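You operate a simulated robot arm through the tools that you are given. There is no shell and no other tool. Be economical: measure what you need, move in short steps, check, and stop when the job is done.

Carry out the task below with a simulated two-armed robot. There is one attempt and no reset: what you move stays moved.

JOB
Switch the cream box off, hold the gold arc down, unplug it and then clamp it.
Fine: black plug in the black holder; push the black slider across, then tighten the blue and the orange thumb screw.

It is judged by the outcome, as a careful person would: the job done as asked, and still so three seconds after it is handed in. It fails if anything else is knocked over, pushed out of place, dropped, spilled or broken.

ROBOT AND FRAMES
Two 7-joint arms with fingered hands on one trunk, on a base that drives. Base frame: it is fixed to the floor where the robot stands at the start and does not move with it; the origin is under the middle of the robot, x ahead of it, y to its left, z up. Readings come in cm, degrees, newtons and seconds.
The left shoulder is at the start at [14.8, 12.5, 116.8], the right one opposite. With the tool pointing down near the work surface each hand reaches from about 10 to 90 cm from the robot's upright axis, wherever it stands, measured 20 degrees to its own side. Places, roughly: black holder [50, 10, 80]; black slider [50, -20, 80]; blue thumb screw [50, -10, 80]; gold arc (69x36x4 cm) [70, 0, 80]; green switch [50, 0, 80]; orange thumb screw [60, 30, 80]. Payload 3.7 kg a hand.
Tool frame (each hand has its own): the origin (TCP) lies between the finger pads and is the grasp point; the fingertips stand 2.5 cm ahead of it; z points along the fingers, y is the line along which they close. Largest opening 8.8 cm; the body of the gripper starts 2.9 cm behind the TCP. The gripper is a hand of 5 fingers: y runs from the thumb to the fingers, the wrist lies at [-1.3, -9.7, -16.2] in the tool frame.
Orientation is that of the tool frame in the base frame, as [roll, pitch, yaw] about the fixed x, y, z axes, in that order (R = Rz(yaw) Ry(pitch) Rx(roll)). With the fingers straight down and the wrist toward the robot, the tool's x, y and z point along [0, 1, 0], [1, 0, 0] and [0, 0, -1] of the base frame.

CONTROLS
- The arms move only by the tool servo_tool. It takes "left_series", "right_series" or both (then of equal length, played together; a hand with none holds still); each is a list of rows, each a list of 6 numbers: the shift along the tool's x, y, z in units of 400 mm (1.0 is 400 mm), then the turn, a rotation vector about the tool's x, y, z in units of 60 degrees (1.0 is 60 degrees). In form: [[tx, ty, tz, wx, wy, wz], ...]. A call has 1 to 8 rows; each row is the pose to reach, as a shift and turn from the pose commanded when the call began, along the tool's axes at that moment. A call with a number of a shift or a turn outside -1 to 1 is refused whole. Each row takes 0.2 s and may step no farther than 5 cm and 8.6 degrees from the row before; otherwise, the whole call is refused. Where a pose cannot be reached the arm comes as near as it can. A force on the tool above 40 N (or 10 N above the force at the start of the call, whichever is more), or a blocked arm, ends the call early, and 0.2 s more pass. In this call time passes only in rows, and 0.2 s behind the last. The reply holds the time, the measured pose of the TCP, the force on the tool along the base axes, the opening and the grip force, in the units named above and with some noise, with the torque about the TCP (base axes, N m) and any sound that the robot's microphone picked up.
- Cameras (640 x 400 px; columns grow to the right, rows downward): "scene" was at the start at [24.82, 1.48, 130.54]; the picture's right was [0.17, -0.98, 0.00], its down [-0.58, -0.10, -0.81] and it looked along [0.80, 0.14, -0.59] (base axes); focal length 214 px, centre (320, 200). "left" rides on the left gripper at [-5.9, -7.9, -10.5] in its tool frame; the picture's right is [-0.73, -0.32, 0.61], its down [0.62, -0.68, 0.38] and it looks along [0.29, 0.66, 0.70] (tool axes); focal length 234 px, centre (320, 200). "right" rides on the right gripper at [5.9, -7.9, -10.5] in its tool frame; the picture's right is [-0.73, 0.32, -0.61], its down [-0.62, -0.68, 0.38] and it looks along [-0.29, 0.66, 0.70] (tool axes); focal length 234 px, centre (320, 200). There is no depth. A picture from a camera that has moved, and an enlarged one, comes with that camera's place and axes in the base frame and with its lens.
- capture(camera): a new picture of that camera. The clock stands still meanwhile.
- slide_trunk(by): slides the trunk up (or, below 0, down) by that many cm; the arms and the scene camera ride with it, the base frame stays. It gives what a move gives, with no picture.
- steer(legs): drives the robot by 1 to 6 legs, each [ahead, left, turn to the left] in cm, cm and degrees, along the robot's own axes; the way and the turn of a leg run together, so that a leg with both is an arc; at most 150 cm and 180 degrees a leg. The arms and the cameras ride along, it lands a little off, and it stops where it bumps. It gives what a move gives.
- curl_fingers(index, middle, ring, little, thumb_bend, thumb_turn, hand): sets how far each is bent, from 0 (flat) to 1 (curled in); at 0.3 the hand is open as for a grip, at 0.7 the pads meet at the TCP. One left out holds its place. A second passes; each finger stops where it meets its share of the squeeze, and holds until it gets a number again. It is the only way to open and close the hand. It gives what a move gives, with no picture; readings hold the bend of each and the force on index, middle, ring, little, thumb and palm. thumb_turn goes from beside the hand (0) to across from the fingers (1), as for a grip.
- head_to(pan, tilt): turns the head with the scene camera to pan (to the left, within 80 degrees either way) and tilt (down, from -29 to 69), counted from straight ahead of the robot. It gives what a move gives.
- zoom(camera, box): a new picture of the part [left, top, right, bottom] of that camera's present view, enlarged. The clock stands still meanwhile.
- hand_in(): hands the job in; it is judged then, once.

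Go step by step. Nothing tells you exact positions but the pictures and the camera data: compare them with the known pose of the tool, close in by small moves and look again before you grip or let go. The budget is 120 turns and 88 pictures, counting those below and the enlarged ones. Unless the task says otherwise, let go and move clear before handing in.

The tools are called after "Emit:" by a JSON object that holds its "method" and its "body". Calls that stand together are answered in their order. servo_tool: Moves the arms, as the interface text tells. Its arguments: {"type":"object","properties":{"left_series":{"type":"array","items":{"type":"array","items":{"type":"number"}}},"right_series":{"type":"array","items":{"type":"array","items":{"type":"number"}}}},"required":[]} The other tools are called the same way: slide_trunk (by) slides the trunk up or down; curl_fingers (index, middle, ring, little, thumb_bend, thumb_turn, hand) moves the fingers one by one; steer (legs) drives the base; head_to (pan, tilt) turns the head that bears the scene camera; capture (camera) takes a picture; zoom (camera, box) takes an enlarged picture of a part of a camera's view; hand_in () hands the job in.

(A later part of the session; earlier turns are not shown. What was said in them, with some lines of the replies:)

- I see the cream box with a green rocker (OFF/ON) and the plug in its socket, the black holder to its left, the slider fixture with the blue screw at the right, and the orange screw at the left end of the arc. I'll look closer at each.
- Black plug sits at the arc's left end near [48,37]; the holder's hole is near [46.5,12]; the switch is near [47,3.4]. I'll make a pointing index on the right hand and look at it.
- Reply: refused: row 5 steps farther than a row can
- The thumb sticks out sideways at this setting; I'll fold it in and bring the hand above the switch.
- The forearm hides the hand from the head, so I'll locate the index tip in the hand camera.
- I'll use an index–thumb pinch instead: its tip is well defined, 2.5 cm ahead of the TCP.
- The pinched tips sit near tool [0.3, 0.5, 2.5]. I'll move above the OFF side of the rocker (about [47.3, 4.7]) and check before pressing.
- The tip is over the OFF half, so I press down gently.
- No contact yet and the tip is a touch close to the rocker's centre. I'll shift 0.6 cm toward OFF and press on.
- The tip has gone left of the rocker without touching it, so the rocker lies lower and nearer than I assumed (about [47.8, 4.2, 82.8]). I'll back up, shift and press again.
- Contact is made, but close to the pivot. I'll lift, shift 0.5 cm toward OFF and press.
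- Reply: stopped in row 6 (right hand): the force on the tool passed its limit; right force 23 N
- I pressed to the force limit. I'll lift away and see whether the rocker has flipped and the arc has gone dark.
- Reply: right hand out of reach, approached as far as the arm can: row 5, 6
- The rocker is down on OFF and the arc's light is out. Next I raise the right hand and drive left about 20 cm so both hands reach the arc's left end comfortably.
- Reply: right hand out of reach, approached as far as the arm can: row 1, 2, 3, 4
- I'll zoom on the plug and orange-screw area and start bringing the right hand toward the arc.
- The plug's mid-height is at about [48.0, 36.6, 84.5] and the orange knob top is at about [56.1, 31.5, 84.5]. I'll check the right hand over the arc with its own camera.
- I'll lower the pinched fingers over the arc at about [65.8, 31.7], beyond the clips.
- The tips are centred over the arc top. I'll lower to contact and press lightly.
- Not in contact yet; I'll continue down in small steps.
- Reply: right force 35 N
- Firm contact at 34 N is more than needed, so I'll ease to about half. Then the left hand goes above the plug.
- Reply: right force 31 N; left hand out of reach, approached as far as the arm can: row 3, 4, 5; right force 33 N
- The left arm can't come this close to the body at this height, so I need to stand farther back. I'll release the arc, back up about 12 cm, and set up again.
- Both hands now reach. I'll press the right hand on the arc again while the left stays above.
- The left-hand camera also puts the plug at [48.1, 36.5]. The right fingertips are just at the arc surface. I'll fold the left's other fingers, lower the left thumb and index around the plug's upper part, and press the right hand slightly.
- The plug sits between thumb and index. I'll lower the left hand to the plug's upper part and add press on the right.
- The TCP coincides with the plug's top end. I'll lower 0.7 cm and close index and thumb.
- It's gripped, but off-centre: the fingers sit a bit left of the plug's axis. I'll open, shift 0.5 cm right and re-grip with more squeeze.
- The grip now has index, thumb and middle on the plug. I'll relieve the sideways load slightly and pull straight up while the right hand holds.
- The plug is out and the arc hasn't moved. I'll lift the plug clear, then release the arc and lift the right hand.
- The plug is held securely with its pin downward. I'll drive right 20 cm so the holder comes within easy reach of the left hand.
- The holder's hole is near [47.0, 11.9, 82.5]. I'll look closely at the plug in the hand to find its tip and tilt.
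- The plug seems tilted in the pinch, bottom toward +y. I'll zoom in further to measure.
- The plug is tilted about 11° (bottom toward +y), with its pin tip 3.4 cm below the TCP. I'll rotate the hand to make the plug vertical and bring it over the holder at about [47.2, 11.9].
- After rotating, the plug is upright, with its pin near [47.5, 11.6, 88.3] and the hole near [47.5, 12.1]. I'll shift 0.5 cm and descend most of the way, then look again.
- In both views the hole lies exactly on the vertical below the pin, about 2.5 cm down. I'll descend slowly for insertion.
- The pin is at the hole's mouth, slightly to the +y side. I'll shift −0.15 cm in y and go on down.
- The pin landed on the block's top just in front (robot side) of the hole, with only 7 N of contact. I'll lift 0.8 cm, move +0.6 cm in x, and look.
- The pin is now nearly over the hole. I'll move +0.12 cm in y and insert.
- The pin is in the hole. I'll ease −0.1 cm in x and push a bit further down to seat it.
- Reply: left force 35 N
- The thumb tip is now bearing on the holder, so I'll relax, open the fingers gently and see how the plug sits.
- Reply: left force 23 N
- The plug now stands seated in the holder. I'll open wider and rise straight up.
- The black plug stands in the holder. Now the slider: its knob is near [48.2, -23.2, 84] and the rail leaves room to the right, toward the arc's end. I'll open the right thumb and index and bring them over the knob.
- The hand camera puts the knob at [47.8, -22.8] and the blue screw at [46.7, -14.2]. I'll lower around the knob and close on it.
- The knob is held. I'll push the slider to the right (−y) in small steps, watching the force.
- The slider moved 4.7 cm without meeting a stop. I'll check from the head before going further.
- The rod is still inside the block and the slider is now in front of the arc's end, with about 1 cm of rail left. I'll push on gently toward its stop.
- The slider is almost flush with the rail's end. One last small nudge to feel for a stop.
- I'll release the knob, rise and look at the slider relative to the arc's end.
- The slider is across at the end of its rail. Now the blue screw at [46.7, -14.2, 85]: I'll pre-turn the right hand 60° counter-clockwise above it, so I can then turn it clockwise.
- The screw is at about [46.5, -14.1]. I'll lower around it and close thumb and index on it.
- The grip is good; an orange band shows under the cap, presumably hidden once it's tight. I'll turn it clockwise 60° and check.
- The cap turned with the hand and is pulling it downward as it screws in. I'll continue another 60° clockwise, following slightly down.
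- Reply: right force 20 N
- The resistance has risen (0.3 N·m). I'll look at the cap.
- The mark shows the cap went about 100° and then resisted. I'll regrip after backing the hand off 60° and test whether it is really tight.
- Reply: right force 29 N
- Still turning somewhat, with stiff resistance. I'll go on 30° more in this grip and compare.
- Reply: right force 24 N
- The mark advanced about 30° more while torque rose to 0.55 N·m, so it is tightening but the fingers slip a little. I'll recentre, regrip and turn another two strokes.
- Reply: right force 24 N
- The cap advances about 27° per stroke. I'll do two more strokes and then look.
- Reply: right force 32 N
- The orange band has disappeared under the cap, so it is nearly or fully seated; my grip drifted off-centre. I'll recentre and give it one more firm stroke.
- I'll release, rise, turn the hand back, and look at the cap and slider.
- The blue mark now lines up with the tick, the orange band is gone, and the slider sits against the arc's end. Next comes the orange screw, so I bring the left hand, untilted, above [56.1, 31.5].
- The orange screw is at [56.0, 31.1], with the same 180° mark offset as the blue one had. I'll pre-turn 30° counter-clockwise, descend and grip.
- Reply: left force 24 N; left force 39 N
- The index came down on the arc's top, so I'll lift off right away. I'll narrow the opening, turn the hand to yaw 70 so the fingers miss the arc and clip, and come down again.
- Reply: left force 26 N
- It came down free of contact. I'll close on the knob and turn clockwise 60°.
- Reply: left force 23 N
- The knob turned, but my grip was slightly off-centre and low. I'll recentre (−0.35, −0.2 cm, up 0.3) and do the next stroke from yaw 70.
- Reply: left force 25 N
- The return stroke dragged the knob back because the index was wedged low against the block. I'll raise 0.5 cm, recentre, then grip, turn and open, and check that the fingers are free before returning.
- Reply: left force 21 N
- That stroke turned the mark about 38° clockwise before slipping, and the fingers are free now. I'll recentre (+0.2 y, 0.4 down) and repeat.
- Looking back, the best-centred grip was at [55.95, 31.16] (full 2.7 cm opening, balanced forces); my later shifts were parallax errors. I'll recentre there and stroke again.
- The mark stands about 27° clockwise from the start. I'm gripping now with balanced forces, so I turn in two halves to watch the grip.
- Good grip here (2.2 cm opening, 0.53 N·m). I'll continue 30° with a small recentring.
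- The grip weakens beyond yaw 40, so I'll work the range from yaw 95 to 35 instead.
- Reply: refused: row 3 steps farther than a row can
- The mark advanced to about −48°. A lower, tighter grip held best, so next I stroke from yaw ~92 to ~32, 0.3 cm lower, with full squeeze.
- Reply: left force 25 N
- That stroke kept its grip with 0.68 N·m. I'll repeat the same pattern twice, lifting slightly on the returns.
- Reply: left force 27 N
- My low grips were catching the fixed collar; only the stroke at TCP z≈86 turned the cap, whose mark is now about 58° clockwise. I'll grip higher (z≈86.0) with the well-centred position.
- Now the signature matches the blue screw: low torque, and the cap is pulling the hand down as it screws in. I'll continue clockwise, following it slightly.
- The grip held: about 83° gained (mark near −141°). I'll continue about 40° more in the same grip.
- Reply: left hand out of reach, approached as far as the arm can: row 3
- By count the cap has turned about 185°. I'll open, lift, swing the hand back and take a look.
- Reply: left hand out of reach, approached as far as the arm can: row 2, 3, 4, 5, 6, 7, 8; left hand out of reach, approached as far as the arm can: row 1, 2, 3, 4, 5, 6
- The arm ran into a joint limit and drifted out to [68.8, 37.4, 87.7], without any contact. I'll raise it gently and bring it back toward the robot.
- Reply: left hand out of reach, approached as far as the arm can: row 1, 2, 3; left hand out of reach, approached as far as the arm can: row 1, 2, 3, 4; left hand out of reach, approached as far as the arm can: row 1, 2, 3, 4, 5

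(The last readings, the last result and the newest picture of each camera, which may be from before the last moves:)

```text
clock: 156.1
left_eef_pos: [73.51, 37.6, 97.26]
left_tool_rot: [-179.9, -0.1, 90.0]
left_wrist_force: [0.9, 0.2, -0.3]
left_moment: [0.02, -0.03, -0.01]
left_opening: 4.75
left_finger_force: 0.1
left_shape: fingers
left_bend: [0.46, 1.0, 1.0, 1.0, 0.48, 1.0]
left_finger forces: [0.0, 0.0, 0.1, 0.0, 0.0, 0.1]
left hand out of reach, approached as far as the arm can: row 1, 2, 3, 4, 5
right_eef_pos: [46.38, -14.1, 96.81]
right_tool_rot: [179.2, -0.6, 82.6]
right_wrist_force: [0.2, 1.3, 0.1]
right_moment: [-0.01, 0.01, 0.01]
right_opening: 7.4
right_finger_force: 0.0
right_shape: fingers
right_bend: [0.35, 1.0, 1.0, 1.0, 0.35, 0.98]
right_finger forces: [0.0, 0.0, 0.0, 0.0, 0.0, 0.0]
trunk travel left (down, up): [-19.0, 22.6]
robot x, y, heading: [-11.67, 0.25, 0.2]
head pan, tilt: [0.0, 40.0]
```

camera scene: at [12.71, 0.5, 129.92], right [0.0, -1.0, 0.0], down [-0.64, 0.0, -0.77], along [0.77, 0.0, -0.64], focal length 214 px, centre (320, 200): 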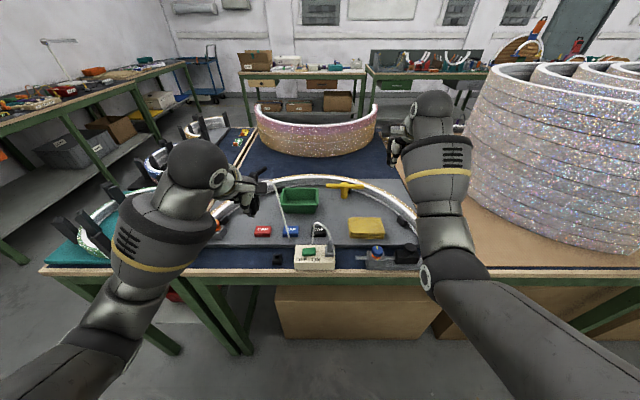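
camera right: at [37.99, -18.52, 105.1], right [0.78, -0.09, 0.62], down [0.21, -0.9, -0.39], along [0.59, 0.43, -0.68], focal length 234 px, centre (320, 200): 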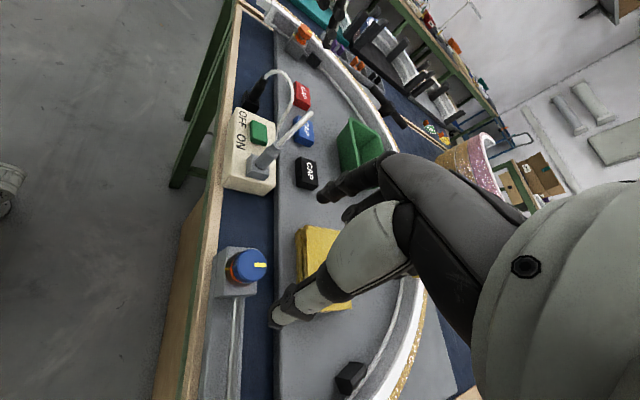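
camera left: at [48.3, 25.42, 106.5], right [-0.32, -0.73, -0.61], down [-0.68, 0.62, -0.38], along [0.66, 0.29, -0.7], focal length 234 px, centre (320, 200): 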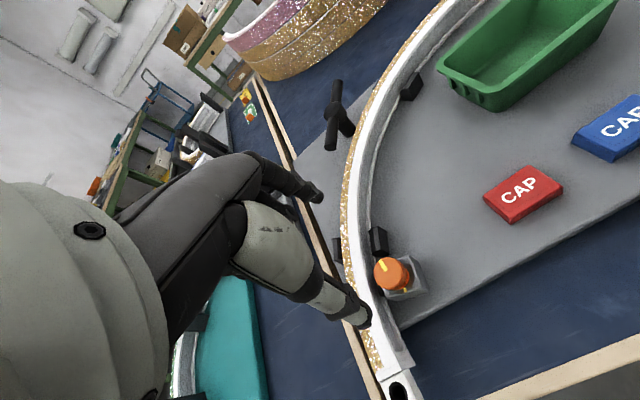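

The arm is folded against a joint limit. I'll try unwinding further counter-clockwise and upward.

Emit:
{"method": "servo_tool", "body": {"left_series": [[0, 0, -0.08, 0, 0, -0.12], [0, 0, -0.16, 0, 0, -0.24], [0, 0, -0.24, 0, 0, -0.36], [0, 0, -0.3, 0, 0, -0.48], [0, 0, -0.36, 0, 0, -0.5]]}}

Emit:
{"method": "servo_tool", "body": {"left_series": [[0.0, -0.05, 0, 0, 0, 0], [0.0, -0.1, 0, 0, 0, 0], [0.0, -0.2, 0, 0, 0, 0]]}}

```text
clock: 157.3
left_eef_pos: [73.42, 36.82, 111.98]
left_tool_rot: [-179.9, -0.1, 120.2]
left_wrist_force: [-0.8, -0.5, 0.5]
left_moment: [-0.01, -0.04, -0.02]
left_opening: 4.74
left_finger_force: 0.0
left_shape: fingers
left_bend: [0.46, 1.0, 1.0, 1.0, 0.48, 1.0]
left_finger forces: [0.1, 0.0, 0.0, 0.1, 0.0, 0.1]
left hand out of reach, approached as far as the arm can: row 1, 2, 5
right_eef_pos: [46.35, -14.1, 97.0]
right_tool_rot: [179.2, -0.7, 82.5]
right_wrist_force: [-0.5, -0.7, -0.6]
right_moment: [-0.01, -0.02, 0.04]
right_opening: 7.39
right_finger_force: 0.1
right_shape: fingers
right_bend: [0.35, 1.0, 1.0, 1.0, 0.35, 0.98]
right_finger forces: [0.0, 0.0, 0.0, 0.1, 0.1, 0.0]
trunk travel left (down, up): [-19.0, 22.6]
robot x, y, heading: [-11.69, 0.08, 0.3]
head pan, tilt: [0.0, 40.0]
```

```text
clock: 158.1
left_eef_pos: [73.87, 34.67, 112.97]
left_tool_rot: [-179.9, 0.1, 120.0]
left_wrist_force: [-0.4, 0.6, 0.4]
left_moment: [0.02, 0.0, -0.02]
left_opening: 4.75
left_finger_force: 0.0
left_shape: fingers
left_bend: [0.46, 1.0, 1.0, 1.0, 0.48, 1.0]
left_finger forces: [0.0, 0.0, 0.0, 0.0, 0.0, 0.0]
left hand out of reach, approached as far as the arm can: row 1, 2, 3
right_eef_pos: [46.42, -13.99, 96.85]
right_tool_rot: [179.4, -0.6, 82.6]
right_wrist_force: [-0.7, -0.3, 0.0]
right_moment: [0.0, 0.01, 0.01]
right_opening: 7.38
right_finger_force: 0.0
right_shape: fingers
right_bend: [0.35, 1.0, 1.0, 1.0, 0.35, 0.98]
right_finger forces: [0.0, 0.0, 0.0, 0.0, 0.0, 0.0]
trunk travel left (down, up): [-19.0, 22.6]
robot x, y, heading: [-12.03, 0.16, -0.3]
head pan, tilt: [0.0, 40.0]
```

Emit:
{"method": "servo_tool", "body": {"left_series": [[0.1, 0, -0.03, 0, 0, 0], [0.2, 0, -0.06, 0, 0, 0], [0.3, 0, -0.09, 0, 0, 0], [0.4, 0, -0.1, 0, 0, 0]]}}

```text
clock: 159.1
left_eef_pos: [67.89, 49.56, 117.55]
left_tool_rot: [-179.9, 0.0, 120.0]
left_wrist_force: [-0.1, -0.3, 0.5]
left_moment: [-0.03, -0.03, 0.04]
left_opening: 4.78
left_finger_force: 0.0
left_shape: fingers
left_bend: [0.46, 1.0, 1.0, 1.0, 0.48, 1.0]
left_finger forces: [0.1, 0.1, 0.0, 0.1, 0.0, 0.0]
left hand out of reach, approached as far as the arm can: row 1, 2, 3, 4
right_eef_pos: [46.25, -14.15, 96.98]
right_tool_rot: [179.2, -0.6, 82.7]
right_wrist_force: [0.8, 0.0, -0.3]
right_moment: [-0.02, 0.0, 0.01]
right_opening: 7.37
right_finger_force: 0.1
right_shape: fingers
right_bend: [0.35, 1.0, 1.0, 1.0, 0.35, 0.98]
right_finger forces: [0.0, 0.0, 0.1, 0.1, 0.1, 0.0]
trunk travel left (down, up): [-19.0, 22.6]
robot x, y, heading: [-11.97, 0.72, -0.0]
head pan, tilt: [0.0, 40.0]
```

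Emit:
{"method": "servo_tool", "body": {"left_series": [[0.02, -0.1, 0, 0, 0, 0.1], [0.03, -0.2, 0, 0, 0, 0.2], [0.035, -0.3, 0, 0, 0, 0.3], [0.035, -0.4, 0.05, 0, 0, 0.4], [0.035, -0.5, 0.1, 0, 0, 0.5]]}}

```text
clock: 160.3
left_eef_pos: [65.57, 49.24, 119.66]
left_tool_rot: [-179.8, 0.1, 90.4]
left_wrist_force: [0.3, 0.6, 0.1]
left_moment: [-0.03, 0.02, 0.02]
left_opening: 4.79
left_finger_force: 0.1
left_shape: fingers
left_bend: [0.46, 1.0, 1.0, 1.0, 0.48, 1.0]
left_finger forces: [0.0, 0.1, 0.0, 0.0, 0.1, 0.1]
left hand out of reach, approached as far as the arm can: row 1, 2, 3, 4, 5
right_eef_pos: [46.41, -13.92, 96.81]
right_tool_rot: [179.4, -0.5, 82.6]
right_wrist_force: [0.0, 0.1, 0.0]
right_moment: [0.02, -0.02, 0.0]
right_opening: 7.38
right_finger_force: 0.0
right_shape: fingers
right_bend: [0.35, 1.0, 1.0, 1.0, 0.35, 0.98]
right_finger forces: [0.1, 0.0, 0.1, 0.0, 0.0, 0.0]
trunk travel left (down, up): [-19.0, 22.6]
robot x, y, heading: [-11.85, 0.42, 0.1]
head pan, tilt: [0.0, 40.0]
```

The left hand is clear and high, so I'll spend the last picture on the orange screw from the head.

Emit:
{"method": "head_to", "body": {"pan": 35, "tilt": 41}}

Emit:
{"method": "zoom", "body": {"camera": "scene", "box": [267, 167, 373, 233]}}

```text
clock: 161.3
left_eef_pos: [65.45, 49.25, 119.76]
left_tool_rot: [-179.9, 0.1, 90.4]
left_wrist_force: [0.0, 0.4, 0.5]
left_moment: [-0.05, -0.01, -0.04]
left_opening: 4.78
left_finger_force: 0.1
left_shape: fingers
left_bend: [0.46, 1.0, 1.0, 1.0, 0.48, 1.0]
left_finger forces: [0.0, 0.0, 0.0, 0.0, 0.0, 0.0]
right_eef_pos: [46.33, -14.07, 96.91]
right_tool_rot: [179.3, -0.6, 82.8]
right_wrist_force: [-0.2, 0.4, 0.2]
right_moment: [-0.02, 0.01, 0.02]
right_opening: 7.39
right_finger_force: 0.1
right_shape: fingers
right_bend: [0.35, 1.0, 1.0, 1.0, 0.35, 0.98]
right_finger forces: [0.0, 0.1, 0.0, 0.1, 0.0, 0.0]
trunk travel left (down, up): [-19.0, 22.6]
robot x, y, heading: [-11.93, 0.64, 0.3]
head pan, tilt: [35.0, 41.0]
```

```text
6.04 times, centred on (320, 200) of scene
camera zoom: at [11.11, 5.31, 129.78], right [0.58, -0.82, 0.0], down [-0.54, -0.38, -0.75], along [0.62, 0.43, -0.66], focal length 1295 px, centre (320, 200)
```

zoom: 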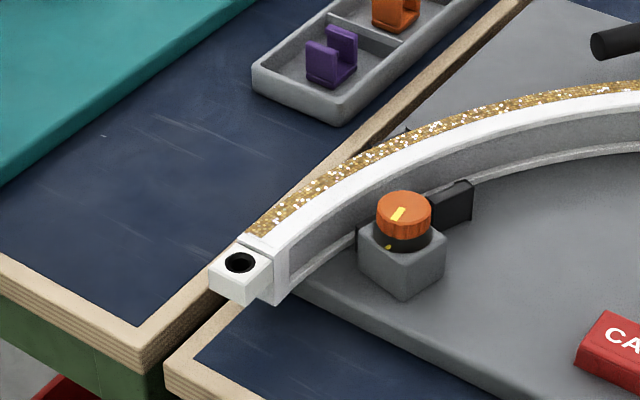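

The orange cap's mark now points at its tick and the band beneath is hidden, the same seated state as the blue one. The arc is in place and both hands are clear, so I'm handing in.

Emit:
{"method": "hand_in", "body": {}}

```text
The job is handed in.
```

I finished every step and handed the job in:
- **Switch:** the cream box is off and the arc's light is out.
- **Plug:** I held the arc down while pulling the black plug, which now sits in the black holder.
- **Slider:** it is pushed across to the end of its rail, though I never felt a definite stop.
- **Screws:** the blue and orange thumb screws are turned until their marks line up with their ticks. Orange turned with little resistance up to its mark, so I judged it tight from the marks, not from feel.
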